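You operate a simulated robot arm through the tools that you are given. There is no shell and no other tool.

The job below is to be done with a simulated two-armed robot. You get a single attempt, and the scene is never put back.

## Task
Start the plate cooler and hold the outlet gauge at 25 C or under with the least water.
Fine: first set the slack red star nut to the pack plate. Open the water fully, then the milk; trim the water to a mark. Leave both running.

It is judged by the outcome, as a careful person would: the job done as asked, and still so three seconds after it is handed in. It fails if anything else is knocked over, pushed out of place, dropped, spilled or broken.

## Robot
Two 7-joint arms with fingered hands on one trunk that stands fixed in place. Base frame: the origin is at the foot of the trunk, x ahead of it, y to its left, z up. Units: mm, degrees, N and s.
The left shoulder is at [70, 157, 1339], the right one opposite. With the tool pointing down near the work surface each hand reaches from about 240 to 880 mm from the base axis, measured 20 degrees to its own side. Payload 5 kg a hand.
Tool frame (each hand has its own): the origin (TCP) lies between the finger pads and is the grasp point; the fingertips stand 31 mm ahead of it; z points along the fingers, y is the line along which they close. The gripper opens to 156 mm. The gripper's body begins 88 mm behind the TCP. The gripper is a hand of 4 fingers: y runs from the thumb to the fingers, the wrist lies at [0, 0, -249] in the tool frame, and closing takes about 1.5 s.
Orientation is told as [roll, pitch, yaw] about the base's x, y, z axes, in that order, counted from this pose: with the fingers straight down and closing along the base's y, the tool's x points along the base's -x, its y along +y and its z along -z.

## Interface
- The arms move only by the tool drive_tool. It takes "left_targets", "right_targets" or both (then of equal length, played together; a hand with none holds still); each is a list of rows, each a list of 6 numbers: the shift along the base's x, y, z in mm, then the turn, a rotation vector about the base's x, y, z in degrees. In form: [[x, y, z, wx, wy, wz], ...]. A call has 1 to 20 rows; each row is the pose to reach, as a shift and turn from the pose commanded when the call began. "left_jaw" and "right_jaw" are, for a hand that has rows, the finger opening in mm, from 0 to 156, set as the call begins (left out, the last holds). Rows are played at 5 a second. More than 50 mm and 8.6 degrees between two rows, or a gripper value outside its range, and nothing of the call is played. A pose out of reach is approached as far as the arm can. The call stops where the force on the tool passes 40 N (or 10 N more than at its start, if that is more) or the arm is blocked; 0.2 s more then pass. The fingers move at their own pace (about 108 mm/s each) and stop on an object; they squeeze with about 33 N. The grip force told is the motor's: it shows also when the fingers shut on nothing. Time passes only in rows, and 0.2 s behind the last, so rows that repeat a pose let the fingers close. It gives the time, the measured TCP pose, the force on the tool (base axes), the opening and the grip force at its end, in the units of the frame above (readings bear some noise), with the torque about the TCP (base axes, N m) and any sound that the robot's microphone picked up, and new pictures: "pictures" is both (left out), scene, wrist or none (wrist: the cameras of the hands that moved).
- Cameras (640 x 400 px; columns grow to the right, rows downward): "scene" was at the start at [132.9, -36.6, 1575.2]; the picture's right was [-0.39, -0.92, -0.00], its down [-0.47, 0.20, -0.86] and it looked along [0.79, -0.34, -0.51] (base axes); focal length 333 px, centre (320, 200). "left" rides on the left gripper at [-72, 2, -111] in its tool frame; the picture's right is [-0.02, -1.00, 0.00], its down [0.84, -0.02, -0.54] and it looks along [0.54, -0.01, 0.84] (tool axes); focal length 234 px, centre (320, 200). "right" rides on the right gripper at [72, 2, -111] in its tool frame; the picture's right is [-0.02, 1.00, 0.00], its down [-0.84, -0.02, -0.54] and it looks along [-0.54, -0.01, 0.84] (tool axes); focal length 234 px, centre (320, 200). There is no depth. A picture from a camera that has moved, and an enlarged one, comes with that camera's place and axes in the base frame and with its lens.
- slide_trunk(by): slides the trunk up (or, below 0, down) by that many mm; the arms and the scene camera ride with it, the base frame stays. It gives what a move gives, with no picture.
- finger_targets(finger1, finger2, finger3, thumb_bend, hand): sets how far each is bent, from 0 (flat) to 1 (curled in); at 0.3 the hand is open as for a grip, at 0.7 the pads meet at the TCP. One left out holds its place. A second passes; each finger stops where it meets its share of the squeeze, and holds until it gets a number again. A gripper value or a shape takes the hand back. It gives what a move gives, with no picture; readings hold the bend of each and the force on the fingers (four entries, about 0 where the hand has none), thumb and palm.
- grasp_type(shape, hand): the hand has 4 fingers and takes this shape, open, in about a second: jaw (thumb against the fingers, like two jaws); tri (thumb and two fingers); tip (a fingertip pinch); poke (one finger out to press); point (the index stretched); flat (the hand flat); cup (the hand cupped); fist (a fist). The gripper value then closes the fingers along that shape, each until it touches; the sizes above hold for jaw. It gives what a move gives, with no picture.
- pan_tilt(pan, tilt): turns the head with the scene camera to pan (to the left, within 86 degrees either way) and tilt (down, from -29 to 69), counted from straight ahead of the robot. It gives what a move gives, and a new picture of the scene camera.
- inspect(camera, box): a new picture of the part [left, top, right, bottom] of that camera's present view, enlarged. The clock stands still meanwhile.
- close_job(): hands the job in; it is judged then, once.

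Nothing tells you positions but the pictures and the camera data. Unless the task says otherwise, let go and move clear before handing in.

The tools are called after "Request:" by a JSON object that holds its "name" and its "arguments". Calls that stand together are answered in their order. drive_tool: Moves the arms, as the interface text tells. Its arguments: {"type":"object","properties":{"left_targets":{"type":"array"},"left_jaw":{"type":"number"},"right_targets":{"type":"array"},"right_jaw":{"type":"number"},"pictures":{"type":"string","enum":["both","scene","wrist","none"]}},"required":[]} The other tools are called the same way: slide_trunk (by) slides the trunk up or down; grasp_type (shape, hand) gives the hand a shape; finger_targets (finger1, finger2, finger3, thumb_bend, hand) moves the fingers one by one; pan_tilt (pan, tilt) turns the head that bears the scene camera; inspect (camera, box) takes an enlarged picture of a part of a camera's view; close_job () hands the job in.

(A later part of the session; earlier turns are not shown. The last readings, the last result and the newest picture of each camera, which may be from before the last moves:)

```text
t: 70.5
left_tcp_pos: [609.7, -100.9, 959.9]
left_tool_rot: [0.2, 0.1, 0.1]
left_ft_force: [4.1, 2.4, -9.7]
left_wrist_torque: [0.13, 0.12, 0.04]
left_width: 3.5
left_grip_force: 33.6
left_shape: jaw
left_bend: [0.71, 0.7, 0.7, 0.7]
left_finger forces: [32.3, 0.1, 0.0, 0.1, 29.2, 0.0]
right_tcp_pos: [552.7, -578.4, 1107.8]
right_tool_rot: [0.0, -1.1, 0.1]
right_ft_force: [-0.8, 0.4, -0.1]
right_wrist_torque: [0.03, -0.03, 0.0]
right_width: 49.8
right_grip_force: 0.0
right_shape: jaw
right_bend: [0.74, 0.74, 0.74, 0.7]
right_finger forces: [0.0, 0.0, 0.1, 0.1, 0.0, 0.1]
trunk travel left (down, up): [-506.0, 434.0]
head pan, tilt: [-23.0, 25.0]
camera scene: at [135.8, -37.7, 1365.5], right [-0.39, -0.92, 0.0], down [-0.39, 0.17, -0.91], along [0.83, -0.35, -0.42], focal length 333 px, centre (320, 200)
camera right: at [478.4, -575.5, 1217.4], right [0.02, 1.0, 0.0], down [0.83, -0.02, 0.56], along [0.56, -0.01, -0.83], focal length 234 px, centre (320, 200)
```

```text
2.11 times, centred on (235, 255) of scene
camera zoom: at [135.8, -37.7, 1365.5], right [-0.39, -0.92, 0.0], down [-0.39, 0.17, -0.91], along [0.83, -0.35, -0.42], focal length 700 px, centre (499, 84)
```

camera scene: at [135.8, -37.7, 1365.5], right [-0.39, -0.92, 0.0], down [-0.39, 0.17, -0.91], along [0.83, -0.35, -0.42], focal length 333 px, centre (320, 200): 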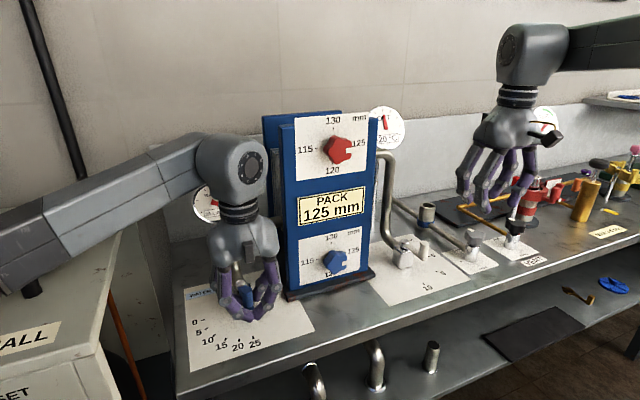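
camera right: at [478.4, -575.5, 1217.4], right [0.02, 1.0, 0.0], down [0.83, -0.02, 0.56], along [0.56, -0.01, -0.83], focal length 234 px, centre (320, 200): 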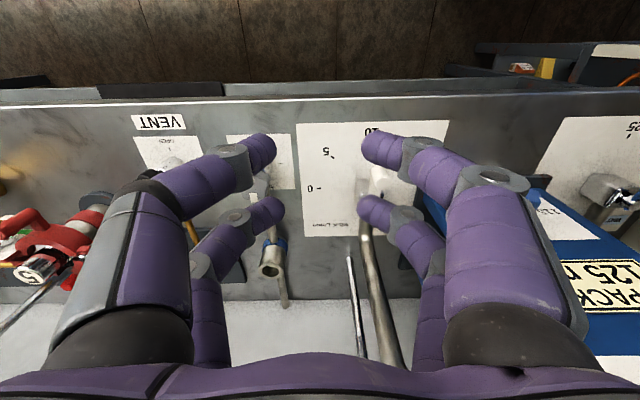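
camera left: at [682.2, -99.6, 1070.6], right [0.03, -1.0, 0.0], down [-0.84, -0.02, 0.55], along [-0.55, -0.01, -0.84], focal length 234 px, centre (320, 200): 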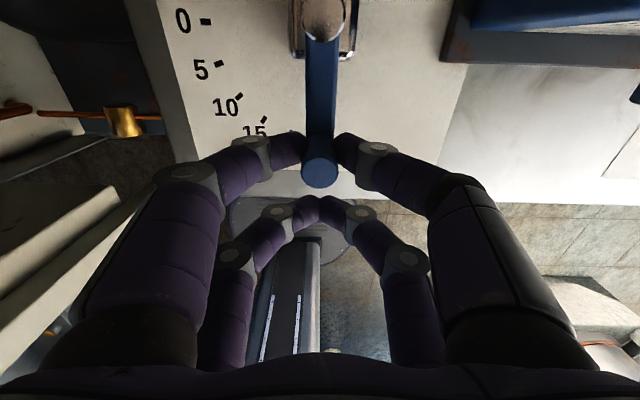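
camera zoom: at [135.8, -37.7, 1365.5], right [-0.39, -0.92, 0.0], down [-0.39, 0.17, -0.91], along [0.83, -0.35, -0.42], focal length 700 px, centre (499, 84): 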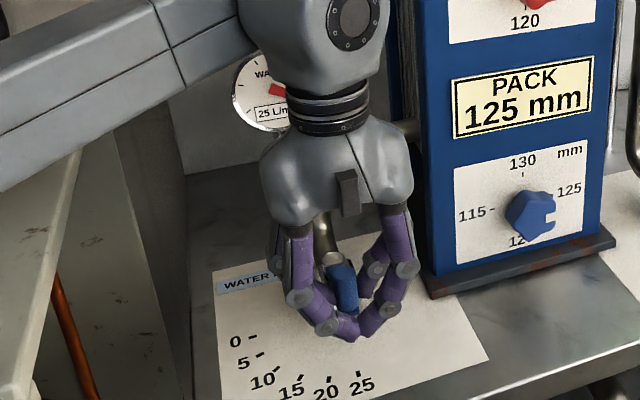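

The outlet reads 20 °C and water 25 L/min. I'll check the milk lever's exact angle.

Request:
{"name": "inspect", "arguments": {"camera": "scene", "box": [385, 220, 465, 300]}}

Request:
{"name": "inspect", "arguments": {"camera": "right", "box": [300, 110, 440, 240]}}

Request:
{"name": "inspect", "arguments": {"camera": "scene", "box": [365, 95, 415, 155]}}

```text
5.00 times, centred on (425, 260) of scene
camera zoom: at [135.8, -37.7, 1365.5], right [-0.39, -0.92, 0.0], down [-0.39, 0.17, -0.91], along [0.83, -0.35, -0.42], focal length 1664 px, centre (-205, -100)
```

zoom: 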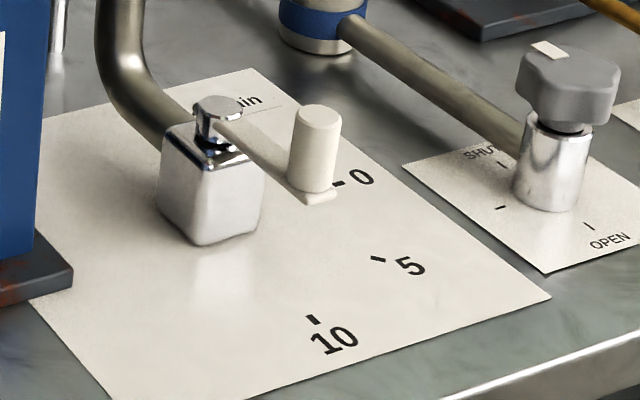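

```text
3.08 times, centred on (370, 175) of right
camera zoom: at [478.4, -575.5, 1217.4], right [0.02, 1.0, 0.0], down [0.83, -0.02, 0.56], along [0.56, -0.01, -0.83], focal length 720 px, centre (166, 277)
```

zoom: 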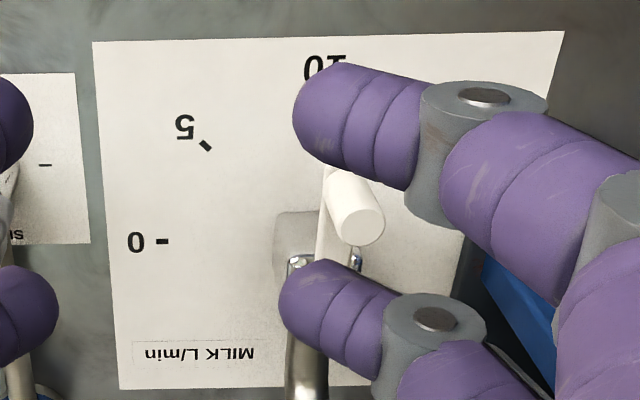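

```text
6.67 times, centred on (390, 125) of scene
camera zoom: at [135.8, -37.7, 1365.5], right [-0.39, -0.92, 0.0], down [-0.39, 0.17, -0.91], along [0.83, -0.35, -0.42], focal length 2218 px, centre (-147, 700)
```

zoom: 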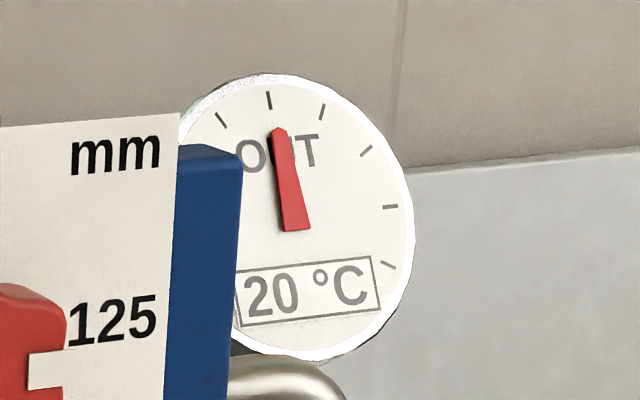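

The milk lever points at 10. I'll wait 4 s to let the outlet temperature settle, then read both gauges.

Request:
{"name": "drive_tool", "arguments": {"right_targets": [[-5, 0, 5, 0, 0, 0], [-10, 0, 10, 0, 0, 0], [-15, 0, 15, 0, 0, 0], [-20, 0, 20, 0, 0, 0], [-30, 0, 30, 0, 0, 0], [-40, 0, 40, 0, 0, 0], [-40, 0, 40, 0, 0, 0], [-40, 0, 40, 0, 0, 0], [-40, 0, 40, 0, 0, 0], [-40, 0, 40, 0, 0, 0], [-40, 0, 40, 0, 0, 0], [-40, 0, 40, 0, 0, 0], [-40, 0, 40, 0, 0, 0], [-40, 0, 40, 0, 0, 0], [-40, 0, 40, 0, 0, 0], [-40, 0, 40, 0, 0, 0], [-40, 0, 40, 0, 0, 0], [-40, 0, 40, 0, 0, 0], [-40, 0, 40, 0, 0, 0], [-40, 0, 40, 0, 0, 0]], "pictures": "none"}}

Request:
{"name": "inspect", "arguments": {"camera": "scene", "box": [365, 95, 415, 155]}}

Request:
{"name": "inspect", "arguments": {"camera": "scene", "box": [185, 175, 255, 235]}}

```text
t: 74.7
left_tcp_pos: [609.4, -100.6, 959.4]
left_tool_rot: [-0.1, 0.1, 0.2]
left_ft_force: [3.9, 1.8, -7.8]
left_wrist_torque: [0.09, 0.13, 0.02]
left_width: 3.3
left_grip_force: 33.1
left_shape: jaw
left_bend: [0.71, 0.7, 0.7, 0.7]
left_finger forces: [31.9, 0.0, 0.1, 0.0, 29.7, 0.0]
right_tcp_pos: [512.6, -576.5, 1149.6]
right_tool_rot: [-0.1, -1.1, 0.0]
right_ft_force: [-0.5, 0.8, -0.5]
right_wrist_torque: [0.02, 0.01, 0.0]
right_width: 49.9
right_grip_force: 0.1
right_shape: jaw
right_bend: [0.74, 0.74, 0.74, 0.7]
right_finger forces: [0.0, 0.0, 0.1, 0.1, 0.0, 0.0]
trunk travel left (down, up): [-506.0, 434.0]
head pan, tilt: [-23.0, 25.0]
```

```text
6.67 times, centred on (390, 125) of scene
camera zoom: at [136.3, -36.8, 1365.5], right [-0.39, -0.92, 0.0], down [-0.39, 0.17, -0.91], along [0.83, -0.35, -0.42], focal length 2218 px, centre (-147, 700)
```

zoom: 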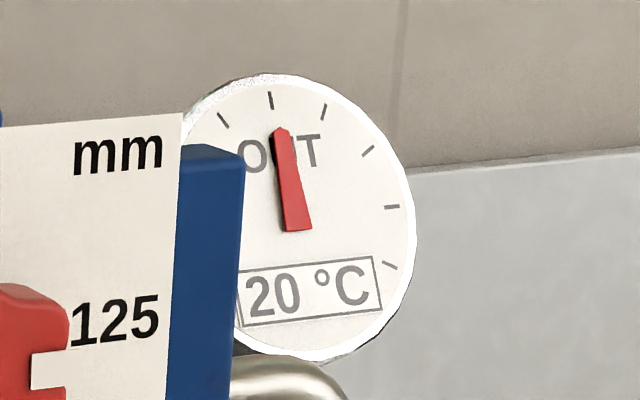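

```text
6.67 times, centred on (220, 205) of scene
camera zoom: at [136.3, -36.8, 1365.5], right [-0.39, -0.92, 0.0], down [-0.39, 0.17, -0.91], along [0.83, -0.35, -0.42], focal length 2218 px, centre (987, 167)
```

zoom: 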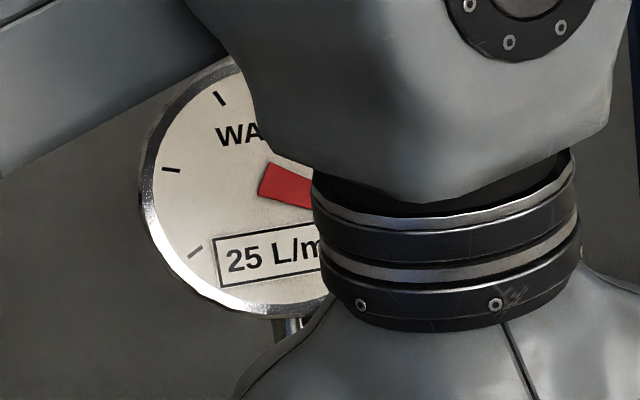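

Steady at 20 °C with 25 L/min. I'll trim the water back to the 20 mark (-18° on the lever) and watch the temperature.

Request:
{"name": "drive_tool", "arguments": {"left_targets": [[0.5, 9.2, 0, 0, 0, -6], [1.9, 18.3, 0, 0, 0, -12], [4.3, 27.2, 0, 0, 0, -18], [4.3, 27.2, 0, 0, 0, -18], [4.3, 27.2, 0, 0, 0, -18], [4.3, 27.2, 0, 0, 0, -18]], "pictures": "both"}}

Request:
{"name": "inspect", "arguments": {"camera": "scene", "box": [170, 170, 290, 340]}}

Request:
{"name": "inspect", "arguments": {"camera": "scene", "box": [365, 95, 415, 155]}}

```text
t: 76.1
left_tcp_pos: [614.9, -73.1, 959.7]
left_tool_rot: [-0.1, 0.1, -17.9]
left_ft_force: [4.2, -2.1, -11.6]
left_wrist_torque: [0.07, 0.12, -0.1]
left_width: 3.3
left_grip_force: 33.4
left_shape: jaw
left_bend: [0.71, 0.7, 0.7, 0.7]
left_finger forces: [30.4, 0.0, 0.0, 0.0, 30.6, 0.0]
right_tcp_pos: [512.6, -576.5, 1149.5]
right_tool_rot: [0.0, -1.1, 0.1]
right_ft_force: [-0.1, -1.3, 0.9]
right_wrist_torque: [-0.01, -0.01, 0.02]
right_width: 49.9
right_grip_force: 0.1
right_shape: jaw
right_bend: [0.74, 0.74, 0.74, 0.7]
right_finger forces: [0.1, 0.0, 0.0, 0.0, 0.1, 0.0]
trunk travel left (down, up): [-506.0, 434.0]
head pan, tilt: [-23.0, 25.0]
camera scene: at [136.7, -37.5, 1365.4], right [-0.39, -0.92, 0.0], down [-0.39, 0.17, -0.91], along [0.83, -0.35, -0.42], focal length 333 px, centre (320, 200)
camera left: at [683.1, -95.7, 1070.7], right [-0.29, -0.96, 0.0], down [-0.8, 0.24, 0.55], along [-0.52, 0.16, -0.84], focal length 234 px, centre (320, 200)
```

scene: 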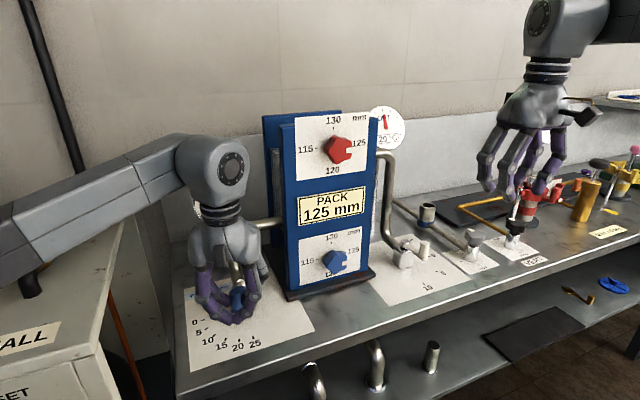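
left: 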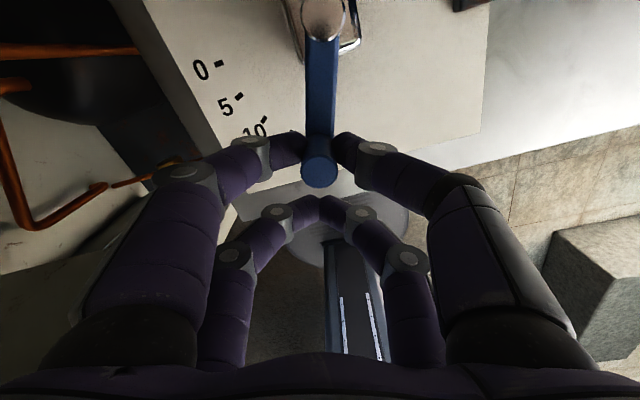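

```text
2.35 times, centred on (230, 255) of scene
camera zoom: at [136.7, -37.5, 1365.4], right [-0.39, -0.92, 0.0], down [-0.39, 0.17, -0.91], along [0.83, -0.35, -0.42], focal length 783 px, centre (532, 71)
```

zoom: 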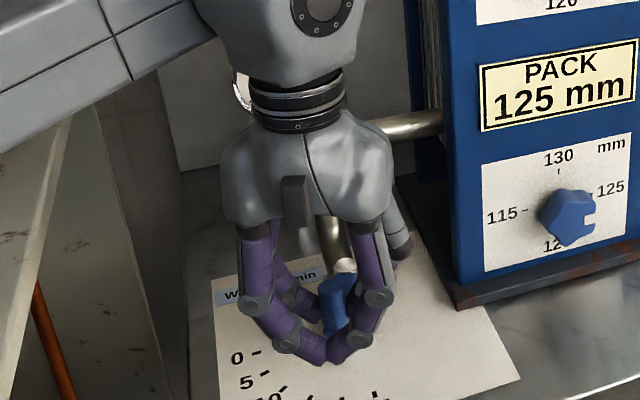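

```text
6.67 times, centred on (390, 125) of scene
camera zoom: at [136.7, -37.5, 1365.4], right [-0.39, -0.92, 0.0], down [-0.39, 0.17, -0.91], along [0.83, -0.35, -0.42], focal length 2218 px, centre (-147, 700)
```

zoom: 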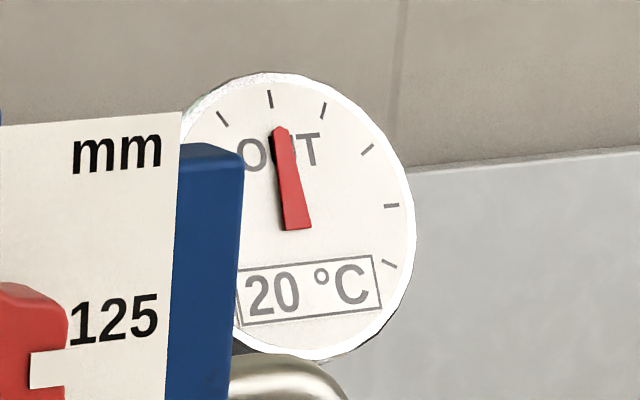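

The arm hides the water gauge here, so I'll rely on the lever angle and check later. Waiting for the outlet to settle.

Request:
{"name": "drive_tool", "arguments": {"right_targets": [[0, 0, 0, 0, 0, 0], [0, 0, 0, 0, 0, 0], [0, 0, 0, 0, 0, 0], [0, 0, 0, 0, 0, 0], [0, 0, 0, 0, 0, 0], [0, 0, 0, 0, 0, 0], [0, 0, 0, 0, 0, 0], [0, 0, 0, 0, 0, 0], [0, 0, 0, 0, 0, 0], [0, 0, 0, 0, 0, 0], [0, 0, 0, 0, 0, 0], [0, 0, 0, 0, 0, 0], [0, 0, 0, 0, 0, 0], [0, 0, 0, 0, 0, 0], [0, 0, 0, 0, 0, 0], [0, 0, 0, 0, 0, 0], [0, 0, 0, 0, 0, 0], [0, 0, 0, 0, 0, 0], [0, 0, 0, 0, 0, 0], [0, 0, 0, 0, 0, 0]], "pictures": "none"}}

Request:
{"name": "inspect", "arguments": {"camera": "scene", "box": [365, 95, 415, 155]}}

```text
t: 80.3
left_tcp_pos: [612.1, -75.9, 959.2]
left_tool_rot: [0.0, 0.1, -17.9]
left_ft_force: [4.6, -2.0, -12.3]
left_wrist_torque: [0.09, 0.15, -0.06]
left_width: 3.5
left_grip_force: 32.8
left_shape: jaw
left_bend: [0.71, 0.7, 0.7, 0.7]
left_finger forces: [30.1, 0.0, 0.0, 0.1, 30.2, 0.1]
right_tcp_pos: [513.6, -577.7, 1149.4]
right_tool_rot: [0.0, -1.2, 0.0]
right_ft_force: [-0.3, 0.5, 0.0]
right_wrist_torque: [0.07, -0.01, -0.05]
right_width: 49.7
right_grip_force: 0.1
right_shape: jaw
right_bend: [0.74, 0.74, 0.74, 0.7]
right_finger forces: [0.0, 0.0, 0.0, 0.0, 0.1, 0.0]
trunk travel left (down, up): [-506.0, 434.0]
head pan, tilt: [-23.0, 25.0]
```

```text
6.67 times, centred on (390, 125) of scene
camera zoom: at [136.8, -37.5, 1365.4], right [-0.39, -0.92, 0.0], down [-0.39, 0.17, -0.91], along [0.83, -0.35, -0.42], focal length 2218 px, centre (-147, 700)
```

zoom: 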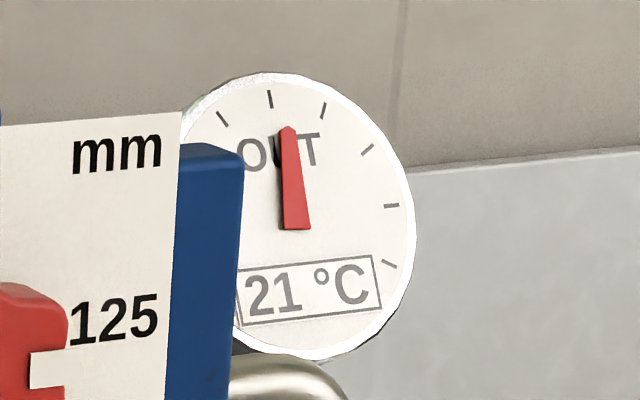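

The outlet is 21 °C at the 20 mark. Trimming to the 15 mark now.

Request:
{"name": "drive_tool", "arguments": {"left_targets": [[3.3, 8.6, 0, 0, 0, -6], [7.5, 16.8, 0, 0, 0, -12], [12.5, 24.5, 0, 0, 0, -18], [12.5, 24.5, 0, 0, 0, -18], [12.5, 24.5, 0, 0, 0, -18], [12.5, 24.5, 0, 0, 0, -18], [12.5, 24.5, 0, 0, 0, -18], [12.5, 24.5, 0, 0, 0, -18], [12.5, 24.5, 0, 0, 0, -18], [12.5, 24.5, 0, 0, 0, -18], [12.5, 24.5, 0, 0, 0, -18], [12.5, 24.5, 0, 0, 0, -18], [12.5, 24.5, 0, 0, 0, -18], [12.5, 24.5, 0, 0, 0, -18], [12.5, 24.5, 0, 0, 0, -18], [12.5, 24.5, 0, 0, 0, -18], [12.5, 24.5, 0, 0, 0, -18], [12.5, 24.5, 0, 0, 0, -18]], "pictures": "both"}}

Request:
{"name": "inspect", "arguments": {"camera": "scene", "box": [365, 95, 415, 155]}}

Request:
{"name": "inspect", "arguments": {"camera": "scene", "box": [185, 175, 255, 235]}}

```text
t: 84.1
left_tcp_pos: [625.7, -49.8, 960.3]
left_tool_rot: [0.0, 0.1, -35.9]
left_ft_force: [5.6, -5.4, -8.7]
left_wrist_torque: [0.0, 0.02, -0.09]
left_width: 3.1
left_grip_force: 32.7
left_shape: jaw
left_bend: [0.71, 0.7, 0.7, 0.7]
left_finger forces: [30.8, 0.0, 0.0, 0.1, 31.0, 0.1]
right_tcp_pos: [512.2, -578.3, 1149.8]
right_tool_rot: [0.0, -1.1, -0.1]
right_ft_force: [-0.2, 0.2, -0.9]
right_wrist_torque: [0.0, -0.01, -0.01]
right_width: 50.0
right_grip_force: 0.0
right_shape: jaw
right_bend: [0.74, 0.74, 0.74, 0.7]
right_finger forces: [0.0, 0.0, 0.0, 0.0, 0.0, 0.0]
trunk travel left (down, up): [-506.0, 434.0]
head pan, tilt: [-23.0, 25.0]
camera scene: at [136.6, -38.0, 1365.4], right [-0.39, -0.92, 0.0], down [-0.39, 0.17, -0.91], along [0.83, -0.35, -0.42], focal length 333 px, centre (320, 200)
camera left: at [685.2, -92.0, 1070.6], right [-0.57, -0.82, 0.0], down [-0.69, 0.47, 0.55], along [-0.45, 0.31, -0.84], focal length 234 px, centre (320, 200)
```

scene: 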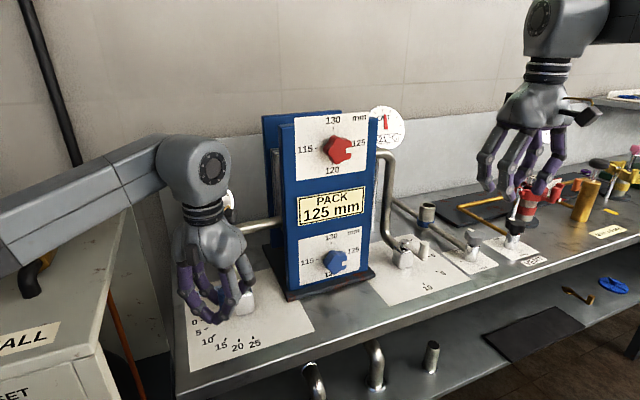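
left: 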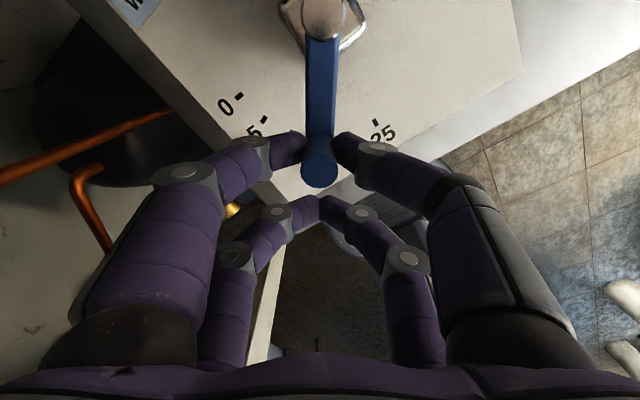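

```text
6.67 times, centred on (390, 125) of scene
camera zoom: at [136.6, -38.0, 1365.4], right [-0.39, -0.92, 0.0], down [-0.39, 0.17, -0.91], along [0.83, -0.35, -0.42], focal length 2218 px, centre (-147, 700)
```

zoom: 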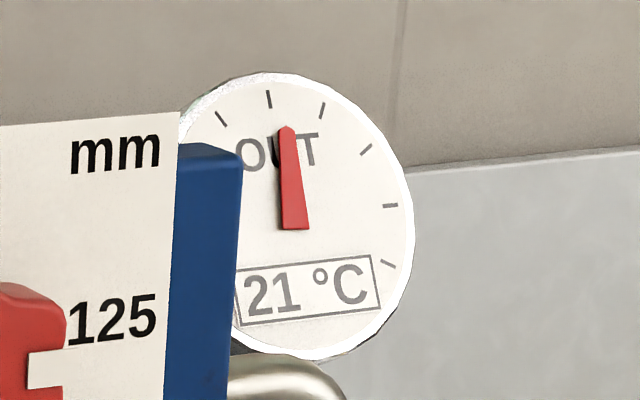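

```text
6.67 times, centred on (220, 205) of scene
camera zoom: at [136.6, -38.0, 1365.4], right [-0.39, -0.92, 0.0], down [-0.39, 0.17, -0.91], along [0.83, -0.35, -0.42], focal length 2218 px, centre (987, 167)
```

zoom: 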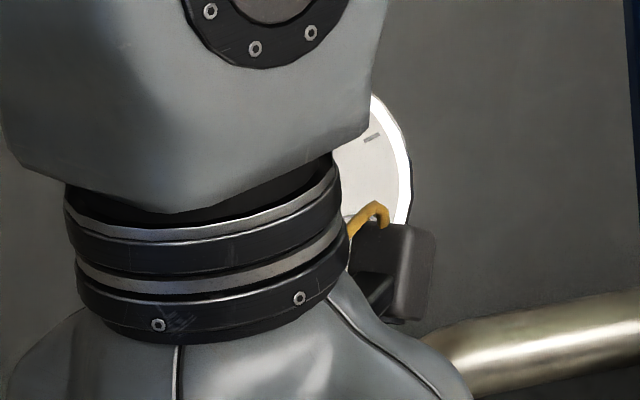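

The outlet still shows 21 °C and may be lagging. I'll wait longer at 15 before judging.

Request:
{"name": "drive_tool", "arguments": {"right_targets": [[0, 0, 0, 0, 0, 0], [0, 0, 0, 0, 0, 0], [0, 0, 0, 0, 0, 0], [0, 0, 0, 0, 0, 0], [0, 0, 0, 0, 0, 0], [0, 0, 0, 0, 0, 0], [0, 0, 0, 0, 0, 0], [0, 0, 0, 0, 0, 0], [0, 0, 0, 0, 0, 0], [0, 0, 0, 0, 0, 0], [0, 0, 0, 0, 0, 0], [0, 0, 0, 0, 0, 0], [0, 0, 0, 0, 0, 0], [0, 0, 0, 0, 0, 0], [0, 0, 0, 0, 0, 0], [0, 0, 0, 0, 0, 0], [0, 0, 0, 0, 0, 0], [0, 0, 0, 0, 0, 0], [0, 0, 0, 0, 0, 0], [0, 0, 0, 0, 0, 0]], "pictures": "none"}}

Request:
{"name": "inspect", "arguments": {"camera": "scene", "box": [365, 95, 415, 155]}}

```text
t: 88.3
left_tcp_pos: [625.1, -50.3, 959.5]
left_tool_rot: [0.1, 0.2, -36.0]
left_ft_force: [5.2, -4.7, -8.7]
left_wrist_torque: [0.05, 0.05, -0.1]
left_width: 2.9
left_grip_force: 33.2
left_shape: jaw
left_bend: [0.71, 0.7, 0.7, 0.7]
left_finger forces: [30.6, 0.1, 0.1, 0.1, 30.9, 0.1]
right_tcp_pos: [511.0, -578.8, 1150.2]
right_tool_rot: [0.0, -1.0, 0.1]
right_ft_force: [-0.4, -0.7, -0.3]
right_wrist_torque: [0.04, -0.05, 0.01]
right_width: 49.9
right_grip_force: 0.2
right_shape: jaw
right_bend: [0.74, 0.74, 0.74, 0.7]
right_finger forces: [0.0, 0.0, 0.0, 0.0, 0.1, 0.0]
trunk travel left (down, up): [-506.0, 434.0]
head pan, tilt: [-23.0, 25.0]
```

```text
6.67 times, centred on (390, 125) of scene
camera zoom: at [136.6, -38.0, 1365.4], right [-0.39, -0.92, 0.0], down [-0.39, 0.17, -0.91], along [0.83, -0.35, -0.42], focal length 2218 px, centre (-147, 700)
```

zoom: 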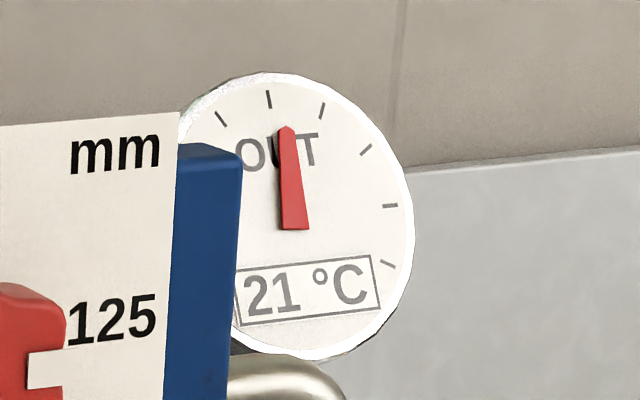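

Steady at 21 °C on the 15 mark. Trimming to the 10 mark.

Request:
{"name": "drive_tool", "arguments": {"left_targets": [[5.8, 7.2, 0, 0, 0, -6], [12.3, 13.7, 0, 0, 0, -12], [19.5, 19.5, 0, 0, 0, -18], [19.5, 19.5, 0, 0, 0, -18], [19.5, 19.5, 0, 0, 0, -18], [19.5, 19.5, 0, 0, 0, -18], [19.5, 19.5, 0, 0, 0, -18], [19.5, 19.5, 0, 0, 0, -18], [19.5, 19.5, 0, 0, 0, -18], [19.5, 19.5, 0, 0, 0, -18], [19.5, 19.5, 0, 0, 0, -18], [19.5, 19.5, 0, 0, 0, -18], [19.5, 19.5, 0, 0, 0, -18], [19.5, 19.5, 0, 0, 0, -18], [19.5, 19.5, 0, 0, 0, -18], [19.5, 19.5, 0, 0, 0, -18]], "pictures": "both"}}

Request:
{"name": "inspect", "arguments": {"camera": "scene", "box": [365, 95, 415, 155]}}

Request:
{"name": "inspect", "arguments": {"camera": "scene", "box": [185, 175, 255, 235]}}

```text
t: 91.7
left_tcp_pos: [644.8, -31.6, 960.2]
left_tool_rot: [-0.1, 0.2, -53.9]
left_ft_force: [-1.9, 1.0, -6.9]
left_wrist_torque: [0.16, 0.11, -0.11]
left_width: 3.1
left_grip_force: 32.7
left_shape: jaw
left_bend: [0.71, 0.7, 0.7, 0.7]
left_finger forces: [29.6, 0.1, 0.0, 0.1, 30.2, 0.1]
right_tcp_pos: [510.9, -577.4, 1150.3]
right_tool_rot: [-0.2, -1.3, 0.1]
right_ft_force: [0.0, -0.5, 0.3]
right_wrist_torque: [0.01, 0.04, -0.03]
right_width: 49.7
right_grip_force: 0.1
right_shape: jaw
right_bend: [0.74, 0.74, 0.74, 0.7]
right_finger forces: [0.0, 0.0, 0.0, 0.0, 0.0, 0.1]
trunk travel left (down, up): [-506.0, 434.0]
head pan, tilt: [-23.0, 25.0]
camera scene: at [135.4, -37.1, 1365.6], right [-0.39, -0.92, 0.0], down [-0.39, 0.17, -0.91], along [0.83, -0.35, -0.42], focal length 333 px, centre (320, 200)
camera left: at [689.8, -88.9, 1070.6], right [-0.79, -0.61, 0.0], down [-0.51, 0.67, 0.55], along [-0.33, 0.43, -0.84], focal length 234 px, centre (320, 200)
```

scene: 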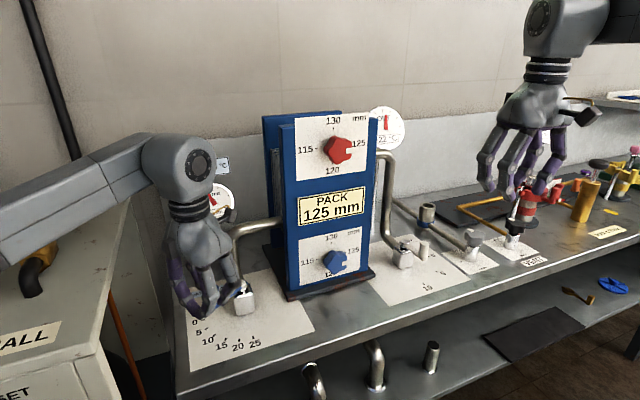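
left: 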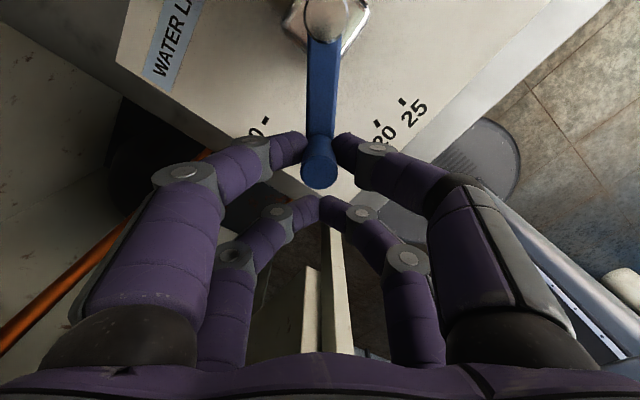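

```text
6.67 times, centred on (390, 125) of scene
camera zoom: at [135.4, -37.1, 1365.6], right [-0.39, -0.92, 0.0], down [-0.39, 0.17, -0.91], along [0.83, -0.35, -0.42], focal length 2218 px, centre (-147, 700)
```

zoom: 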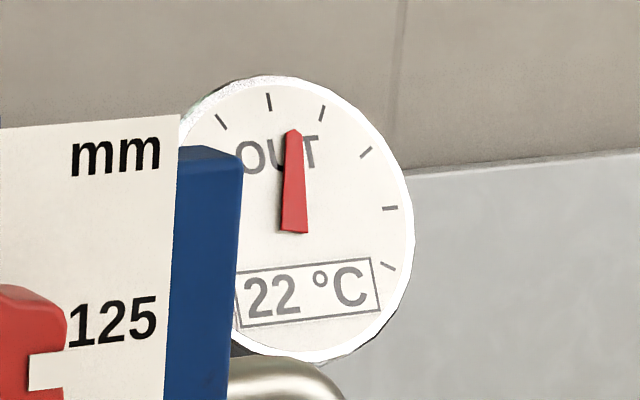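

```text
6.67 times, centred on (220, 205) of scene
camera zoom: at [135.4, -37.1, 1365.6], right [-0.39, -0.92, 0.0], down [-0.39, 0.17, -0.91], along [0.83, -0.35, -0.42], focal length 2218 px, centre (987, 167)
```

zoom: 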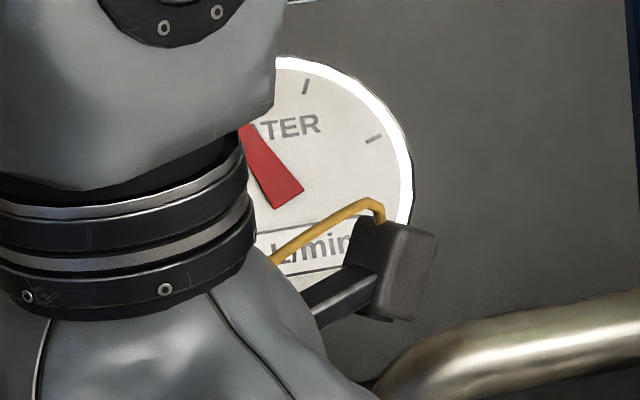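

22 °C and perhaps still rising at the 10 mark. Waiting.

Request:
{"name": "drive_tool", "arguments": {"right_targets": [[0, 0, 0, 0, 0, 0], [0, 0, 0, 0, 0, 0], [0, 0, 0, 0, 0, 0], [0, 0, 0, 0, 0, 0], [0, 0, 0, 0, 0, 0], [0, 0, 0, 0, 0, 0], [0, 0, 0, 0, 0, 0], [0, 0, 0, 0, 0, 0], [0, 0, 0, 0, 0, 0], [0, 0, 0, 0, 0, 0], [0, 0, 0, 0, 0, 0], [0, 0, 0, 0, 0, 0], [0, 0, 0, 0, 0, 0], [0, 0, 0, 0, 0, 0], [0, 0, 0, 0, 0, 0], [0, 0, 0, 0, 0, 0], [0, 0, 0, 0, 0, 0], [0, 0, 0, 0, 0, 0], [0, 0, 0, 0, 0, 0], [0, 0, 0, 0, 0, 0]], "pictures": "none"}}

Request:
{"name": "inspect", "arguments": {"camera": "scene", "box": [365, 95, 415, 155]}}

```text
t: 95.9
left_tcp_pos: [645.4, -30.8, 960.5]
left_tool_rot: [-0.1, 0.1, -53.9]
left_ft_force: [-2.3, 1.5, -7.6]
left_wrist_torque: [0.19, 0.1, -0.06]
left_width: 3.0
left_grip_force: 32.9
left_shape: jaw
left_bend: [0.71, 0.7, 0.7, 0.7]
left_finger forces: [29.6, 0.0, 0.0, 0.1, 30.3, 0.0]
right_tcp_pos: [511.1, -576.7, 1151.1]
right_tool_rot: [0.0, -1.2, 0.0]
right_ft_force: [0.0, 0.4, -0.6]
right_wrist_torque: [0.0, -0.01, 0.02]
right_width: 49.5
right_grip_force: 0.1
right_shape: jaw
right_bend: [0.74, 0.74, 0.74, 0.7]
right_finger forces: [0.0, 0.0, 0.0, 0.0, 0.1, 0.0]
trunk travel left (down, up): [-506.0, 434.0]
head pan, tilt: [-23.0, 25.0]
```

```text
6.67 times, centred on (390, 125) of scene
camera zoom: at [135.4, -37.1, 1365.6], right [-0.39, -0.92, 0.0], down [-0.39, 0.17, -0.91], along [0.83, -0.35, -0.42], focal length 2218 px, centre (-147, 700)
```

zoom: 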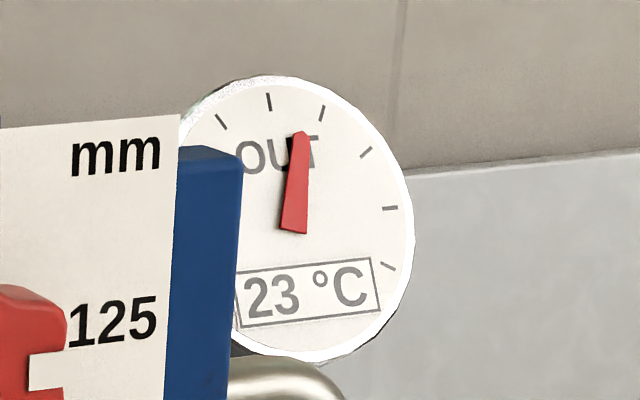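

23 °C and maybe still climbing. I'll wait again at 10.

Request:
{"name": "drive_tool", "arguments": {"right_targets": [[0, 0, 0, 0, 0, 0], [0, 0, 0, 0, 0, 0], [0, 0, 0, 0, 0, 0], [0, 0, 0, 0, 0, 0], [0, 0, 0, 0, 0, 0], [0, 0, 0, 0, 0, 0], [0, 0, 0, 0, 0, 0], [0, 0, 0, 0, 0, 0], [0, 0, 0, 0, 0, 0], [0, 0, 0, 0, 0, 0], [0, 0, 0, 0, 0, 0], [0, 0, 0, 0, 0, 0], [0, 0, 0, 0, 0, 0], [0, 0, 0, 0, 0, 0], [0, 0, 0, 0, 0, 0], [0, 0, 0, 0, 0, 0], [0, 0, 0, 0, 0, 0], [0, 0, 0, 0, 0, 0], [0, 0, 0, 0, 0, 0], [0, 0, 0, 0, 0, 0]], "pictures": "none"}}

Request:
{"name": "inspect", "arguments": {"camera": "scene", "box": [365, 95, 415, 155]}}

Request:
{"name": "inspect", "arguments": {"camera": "left", "box": [200, 0, 460, 200]}}

```text
t: 100.1
left_tcp_pos: [646.1, -30.6, 960.1]
left_tool_rot: [0.1, 0.1, -53.8]
left_ft_force: [-2.3, 1.3, -6.5]
left_wrist_torque: [0.17, 0.08, -0.05]
left_width: 3.3
left_grip_force: 32.9
left_shape: jaw
left_bend: [0.71, 0.7, 0.7, 0.7]
left_finger forces: [29.5, 0.0, 0.0, 0.1, 30.2, 0.0]
right_tcp_pos: [512.0, -577.4, 1150.7]
right_tool_rot: [-0.1, -1.1, 0.0]
right_ft_force: [-0.1, 0.2, 0.0]
right_wrist_torque: [0.02, -0.01, 0.02]
right_width: 49.8
right_grip_force: 0.1
right_shape: jaw
right_bend: [0.74, 0.74, 0.74, 0.7]
right_finger forces: [0.1, 0.0, 0.1, 0.0, 0.1, 0.0]
trunk travel left (down, up): [-506.0, 434.0]
head pan, tilt: [-23.0, 25.0]
```

```text
6.67 times, centred on (390, 125) of scene
camera zoom: at [135.4, -37.1, 1365.6], right [-0.39, -0.92, 0.0], down [-0.39, 0.17, -0.91], along [0.83, -0.35, -0.42], focal length 2218 px, centre (-147, 700)
```

zoom: 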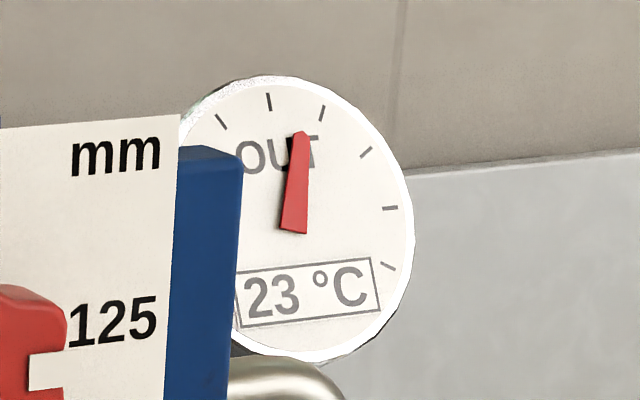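

```text
2.00 times, centred on (330, 100) of left
camera zoom: at [689.8, -88.9, 1070.6], right [-0.79, -0.61, 0.0], down [-0.51, 0.67, 0.55], along [-0.33, 0.43, -0.84], focal length 468 px, centre (300, 400)
```

zoom: 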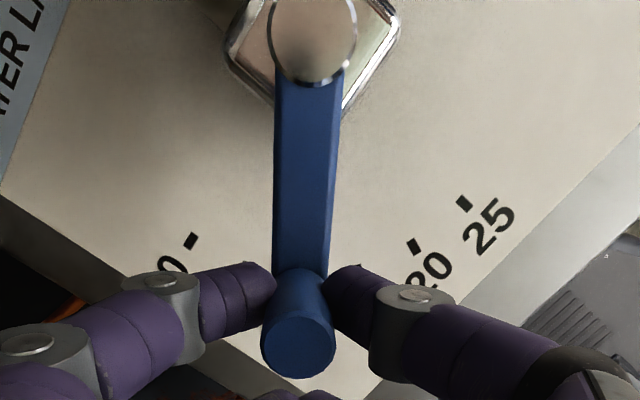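

Settled at 23 °C on the 10 mark. Heat-balance reasoning says 5 would go above 25 °C. To confirm without overshooting, I'll probe halfway at about 7.5 and watch closely.

Request:
{"name": "drive_tool", "arguments": {"left_targets": [[5.7, 3.8, 0, 0, 0, -4.5], [11.7, 7.2, 0, 0, 0, -9], [11.7, 7.2, 0, 0, 0, -9], [11.7, 7.2, 0, 0, 0, -9], [11.7, 7.2, 0, 0, 0, -9], [11.7, 7.2, 0, 0, 0, -9], [11.7, 7.2, 0, 0, 0, -9], [11.7, 7.2, 0, 0, 0, -9], [11.7, 7.2, 0, 0, 0, -9], [11.7, 7.2, 0, 0, 0, -9], [11.7, 7.2, 0, 0, 0, -9], [11.7, 7.2, 0, 0, 0, -9], [11.7, 7.2, 0, 0, 0, -9], [11.7, 7.2, 0, 0, 0, -9], [11.7, 7.2, 0, 0, 0, -9]], "pictures": "none"}}

Request:
{"name": "inspect", "arguments": {"camera": "scene", "box": [365, 95, 415, 155]}}

Request:
{"name": "inspect", "arguments": {"camera": "scene", "box": [165, 165, 265, 245]}}

```text
t: 103.3
left_tcp_pos: [657.6, -23.9, 959.0]
left_tool_rot: [0.0, 0.1, -62.9]
left_ft_force: [-1.4, -2.0, -7.6]
left_wrist_torque: [0.16, 0.08, -0.12]
left_width: 3.0
left_grip_force: 32.9
left_shape: jaw
left_bend: [0.71, 0.7, 0.7, 0.7]
left_finger forces: [30.0, 0.0, 0.1, 0.1, 30.6, 0.0]
right_tcp_pos: [511.6, -578.1, 1150.0]
right_tool_rot: [-0.1, -1.0, 0.0]
right_ft_force: [0.2, 0.9, 0.2]
right_wrist_torque: [-0.03, -0.01, 0.01]
right_width: 49.8
right_grip_force: 0.2
right_shape: jaw
right_bend: [0.74, 0.74, 0.74, 0.7]
right_finger forces: [0.0, 0.0, 0.1, 0.1, 0.0, 0.0]
trunk travel left (down, up): [-506.0, 434.0]
head pan, tilt: [-23.0, 25.0]
```

```text
6.67 times, centred on (390, 125) of scene
camera zoom: at [135.6, -37.4, 1365.5], right [-0.39, -0.92, 0.0], down [-0.39, 0.17, -0.91], along [0.83, -0.35, -0.42], focal length 2218 px, centre (-147, 700)
```

zoom: 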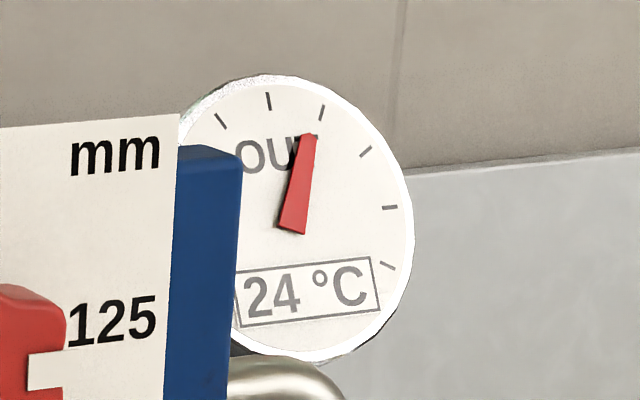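

```text
5.00 times, centred on (215, 205) of scene
camera zoom: at [135.6, -37.4, 1365.5], right [-0.39, -0.92, 0.0], down [-0.39, 0.17, -0.91], along [0.83, -0.35, -0.42], focal length 1664 px, centre (845, 175)
```

zoom: 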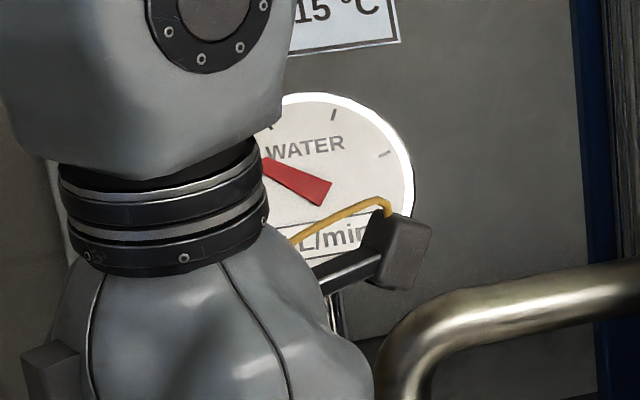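

24 °C already within 3 s and still climbing at 7.5, so 5 would clearly exceed 25. The 10 mark is therefore the least, and I'm returning the lever to 10.

Request:
{"name": "drive_tool", "arguments": {"left_targets": [[-6, -3.4, 0, 0, 0, 4.5], [-11.9, -7.4, 0, 0, 0, 9.2], [-11.9, -7.4, 0, 0, 0, 9.2], [-11.9, -7.4, 0, 0, 0, 9.2]], "pictures": "wrist"}}

Request:
{"name": "inspect", "arguments": {"camera": "left", "box": [200, 0, 460, 200]}}

```text
t: 104.3
left_tcp_pos: [645.4, -31.5, 959.9]
left_tool_rot: [0.1, 0.1, -53.7]
left_ft_force: [-0.2, 0.6, -5.5]
left_wrist_torque: [0.12, 0.08, -0.03]
left_width: 3.3
left_grip_force: 32.9
left_shape: jaw
left_bend: [0.71, 0.7, 0.7, 0.7]
left_finger forces: [30.4, 0.0, 0.0, 0.0, 30.1, 0.1]
right_tcp_pos: [511.5, -576.4, 1150.0]
right_tool_rot: [-0.3, -1.1, 0.1]
right_ft_force: [0.0, -0.3, -0.7]
right_wrist_torque: [0.01, 0.01, 0.02]
right_width: 49.7
right_grip_force: 0.1
right_shape: jaw
right_bend: [0.74, 0.74, 0.74, 0.7]
right_finger forces: [0.0, 0.1, 0.1, 0.1, 0.0, 0.1]
trunk travel left (down, up): [-506.0, 434.0]
head pan, tilt: [-23.0, 25.0]
camera left: at [689.5, -89.0, 1070.5], right [-0.79, -0.61, 0.0], down [-0.51, 0.66, 0.55], along [-0.33, 0.43, -0.84], focal length 234 px, centre (320, 200)
```

left: 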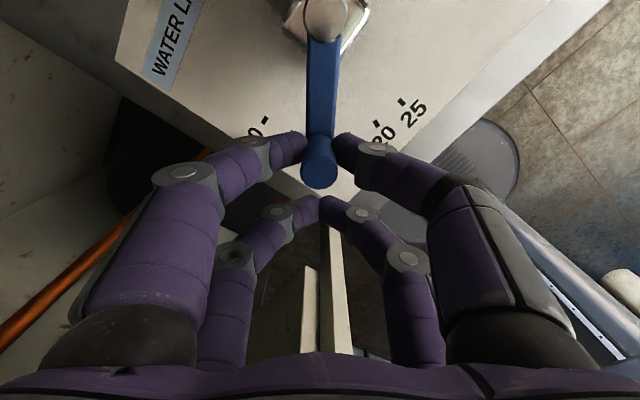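

```text
2.00 times, centred on (330, 100) of left
camera zoom: at [689.5, -89.0, 1070.5], right [-0.79, -0.61, 0.0], down [-0.51, 0.66, 0.55], along [-0.33, 0.43, -0.84], focal length 468 px, centre (300, 400)
```

zoom: 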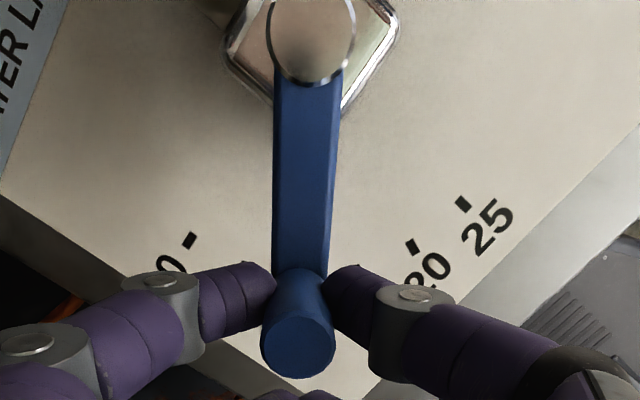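

Back at the 10 mark. I'll release the water knob gently, lift straight up and move the left hand aside so I can read the gauges.

Request:
{"name": "drive_tool", "arguments": {"left_targets": [[0, 0, 0, 0, 0, 0], [0, 0, 0, 0, 0, 0], [0, 0, 0, 0, 0, 0], [0, 0, 0, 0, 0, 0]], "left_jaw": 55, "pictures": "none"}}

Request:
{"name": "drive_tool", "arguments": {"left_targets": [[0, 0, 20, 0, 0, 0], [0, 0, 40, 0, 0, 0], [0, 0, 65, 0, 0, 0], [0, 0, 90, 0, 0, 0], [-15, 15, 115, 0, 0, 0], [-40, 45, 140, 0, 0, 0], [-65, 85, 165, 0, 0, 0], [-90, 125, 190, 0, 0, 0]], "pictures": "both"}}

Request:
{"name": "inspect", "arguments": {"camera": "scene", "box": [170, 160, 290, 350]}}

Request:
{"name": "inspect", "arguments": {"camera": "scene", "box": [365, 95, 415, 155]}}

```text
t: 105.3
left_tcp_pos: [643.5, -31.4, 960.1]
left_tool_rot: [0.0, -0.1, -53.7]
left_ft_force: [-0.7, 1.2, 0.3]
left_wrist_torque: [-0.02, 0.0, 0.0]
left_width: 54.6
left_grip_force: 0.1
left_shape: jaw
left_bend: [0.74, 0.74, 0.74, 0.7]
left_finger forces: [0.0, 0.1, 0.0, 0.1, 0.1, 0.0]
right_tcp_pos: [511.3, -578.4, 1149.7]
right_tool_rot: [-0.1, -1.2, 0.0]
right_ft_force: [0.8, -0.4, -0.3]
right_wrist_torque: [0.01, -0.02, 0.0]
right_width: 50.0
right_grip_force: 0.0
right_shape: jaw
right_bend: [0.74, 0.74, 0.74, 0.7]
right_finger forces: [0.0, 0.0, 0.0, 0.0, 0.0, 0.1]
trunk travel left (down, up): [-506.0, 434.0]
head pan, tilt: [-23.0, 25.0]
```

```text
refused: row 7 steps farther than a row can; nothing moved
```

```text
2.11 times, centred on (230, 255) of scene
camera zoom: at [134.5, -37.2, 1365.7], right [-0.39, -0.92, 0.0], down [-0.39, 0.17, -0.91], along [0.83, -0.35, -0.42], focal length 700 px, centre (510, 84)
```

zoom: 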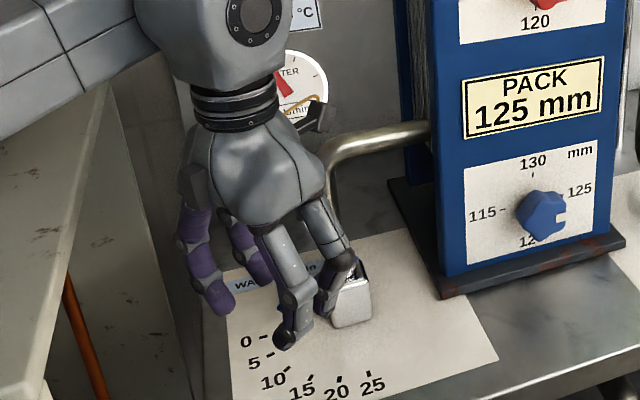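

```text
6.67 times, centred on (390, 125) of scene
camera zoom: at [134.5, -37.2, 1365.7], right [-0.39, -0.92, 0.0], down [-0.39, 0.17, -0.91], along [0.83, -0.35, -0.42], focal length 2218 px, centre (-147, 700)
```

zoom: 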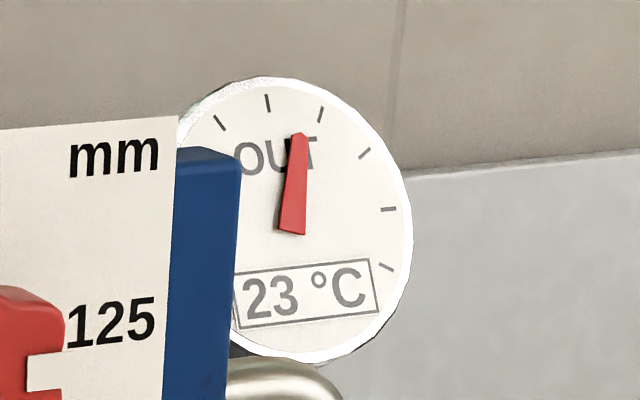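

The hand is open and the outlet reads 23 °C. Now I'll lift out with smaller steps.

Request:
{"name": "drive_tool", "arguments": {"left_targets": [[0, 0, 20, 0, 0, 0], [0, 0, 40, 0, 0, 0], [0, 0, 65, 0, 0, 0], [0, 0, 90, 0, 0, 0], [-10, 12, 115, 0, 0, 0], [-28, 36, 135, 0, 0, 0], [-46, 62, 155, 0, 0, 0], [-64, 90, 172, 0, 0, 0], [-85, 120, 188, 0, 0, 0]], "pictures": "both"}}

Request:
{"name": "inspect", "arguments": {"camera": "scene", "box": [170, 160, 290, 350]}}

Request:
{"name": "inspect", "arguments": {"camera": "scene", "box": [365, 95, 415, 155]}}

```text
t: 107.3
left_tcp_pos: [558.4, 91.1, 1147.8]
left_tool_rot: [0.0, 0.1, -53.8]
left_ft_force: [0.3, 1.0, 0.1]
left_wrist_torque: [0.0, -0.05, -0.06]
left_width: 54.8
left_grip_force: 0.0
left_shape: jaw
left_bend: [0.74, 0.74, 0.74, 0.7]
left_finger forces: [0.1, 0.1, 0.0, 0.0, 0.1, 0.0]
right_tcp_pos: [509.6, -575.5, 1152.2]
right_tool_rot: [-0.2, -1.3, 0.1]
right_ft_force: [-0.4, 0.2, 0.5]
right_wrist_torque: [-0.05, -0.04, 0.01]
right_width: 49.8
right_grip_force: 0.1
right_shape: jaw
right_bend: [0.74, 0.74, 0.74, 0.7]
right_finger forces: [0.0, 0.0, 0.1, 0.1, 0.0, 0.1]
trunk travel left (down, up): [-506.0, 434.0]
head pan, tilt: [-23.0, 25.0]
camera scene: at [133.0, -35.4, 1365.9], right [-0.39, -0.92, 0.0], down [-0.39, 0.16, -0.91], along [0.83, -0.35, -0.42], focal length 333 px, centre (320, 200)
camera left: at [602.3, 33.5, 1260.2], right [-0.79, -0.61, 0.0], down [-0.51, 0.66, 0.54], along [-0.33, 0.43, -0.84], focal length 234 px, centre (320, 200)
```

scene: 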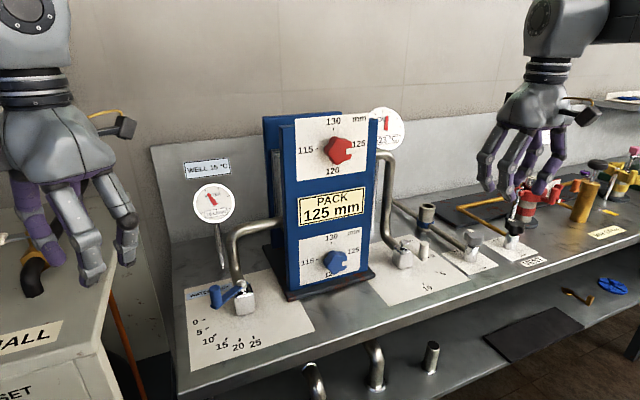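
left: 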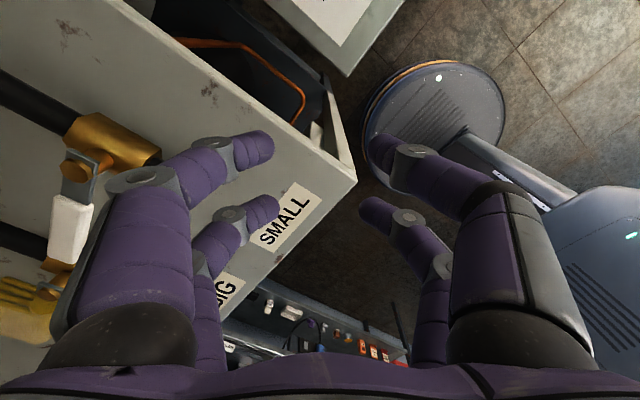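

```text
2.11 times, centred on (230, 255) of scene
camera zoom: at [133.0, -35.4, 1365.9], right [-0.39, -0.92, 0.0], down [-0.39, 0.16, -0.91], along [0.83, -0.35, -0.42], focal length 700 px, centre (510, 84)
```

zoom: 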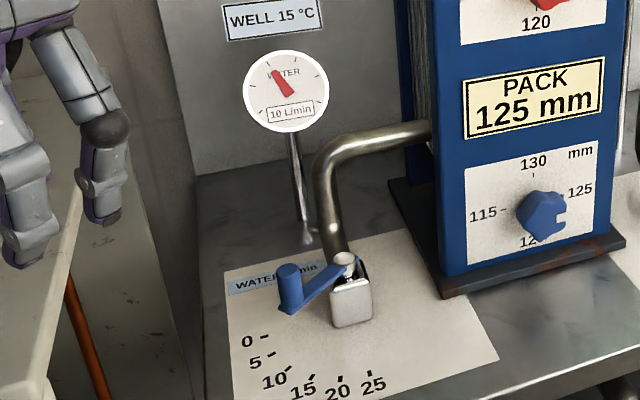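

```text
6.67 times, centred on (390, 125) of scene
camera zoom: at [133.0, -35.4, 1365.9], right [-0.39, -0.92, 0.0], down [-0.39, 0.16, -0.91], along [0.83, -0.35, -0.42], focal length 2218 px, centre (-147, 700)
```

zoom: 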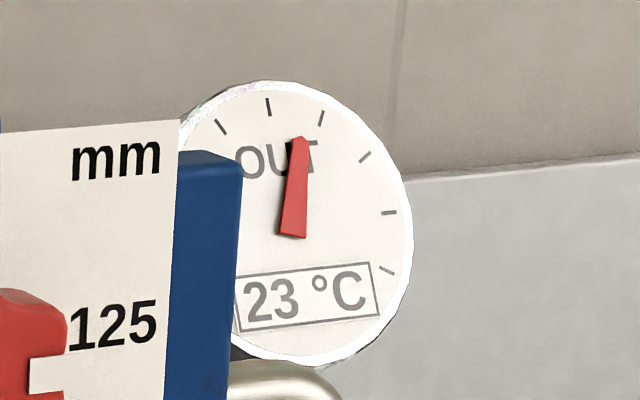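

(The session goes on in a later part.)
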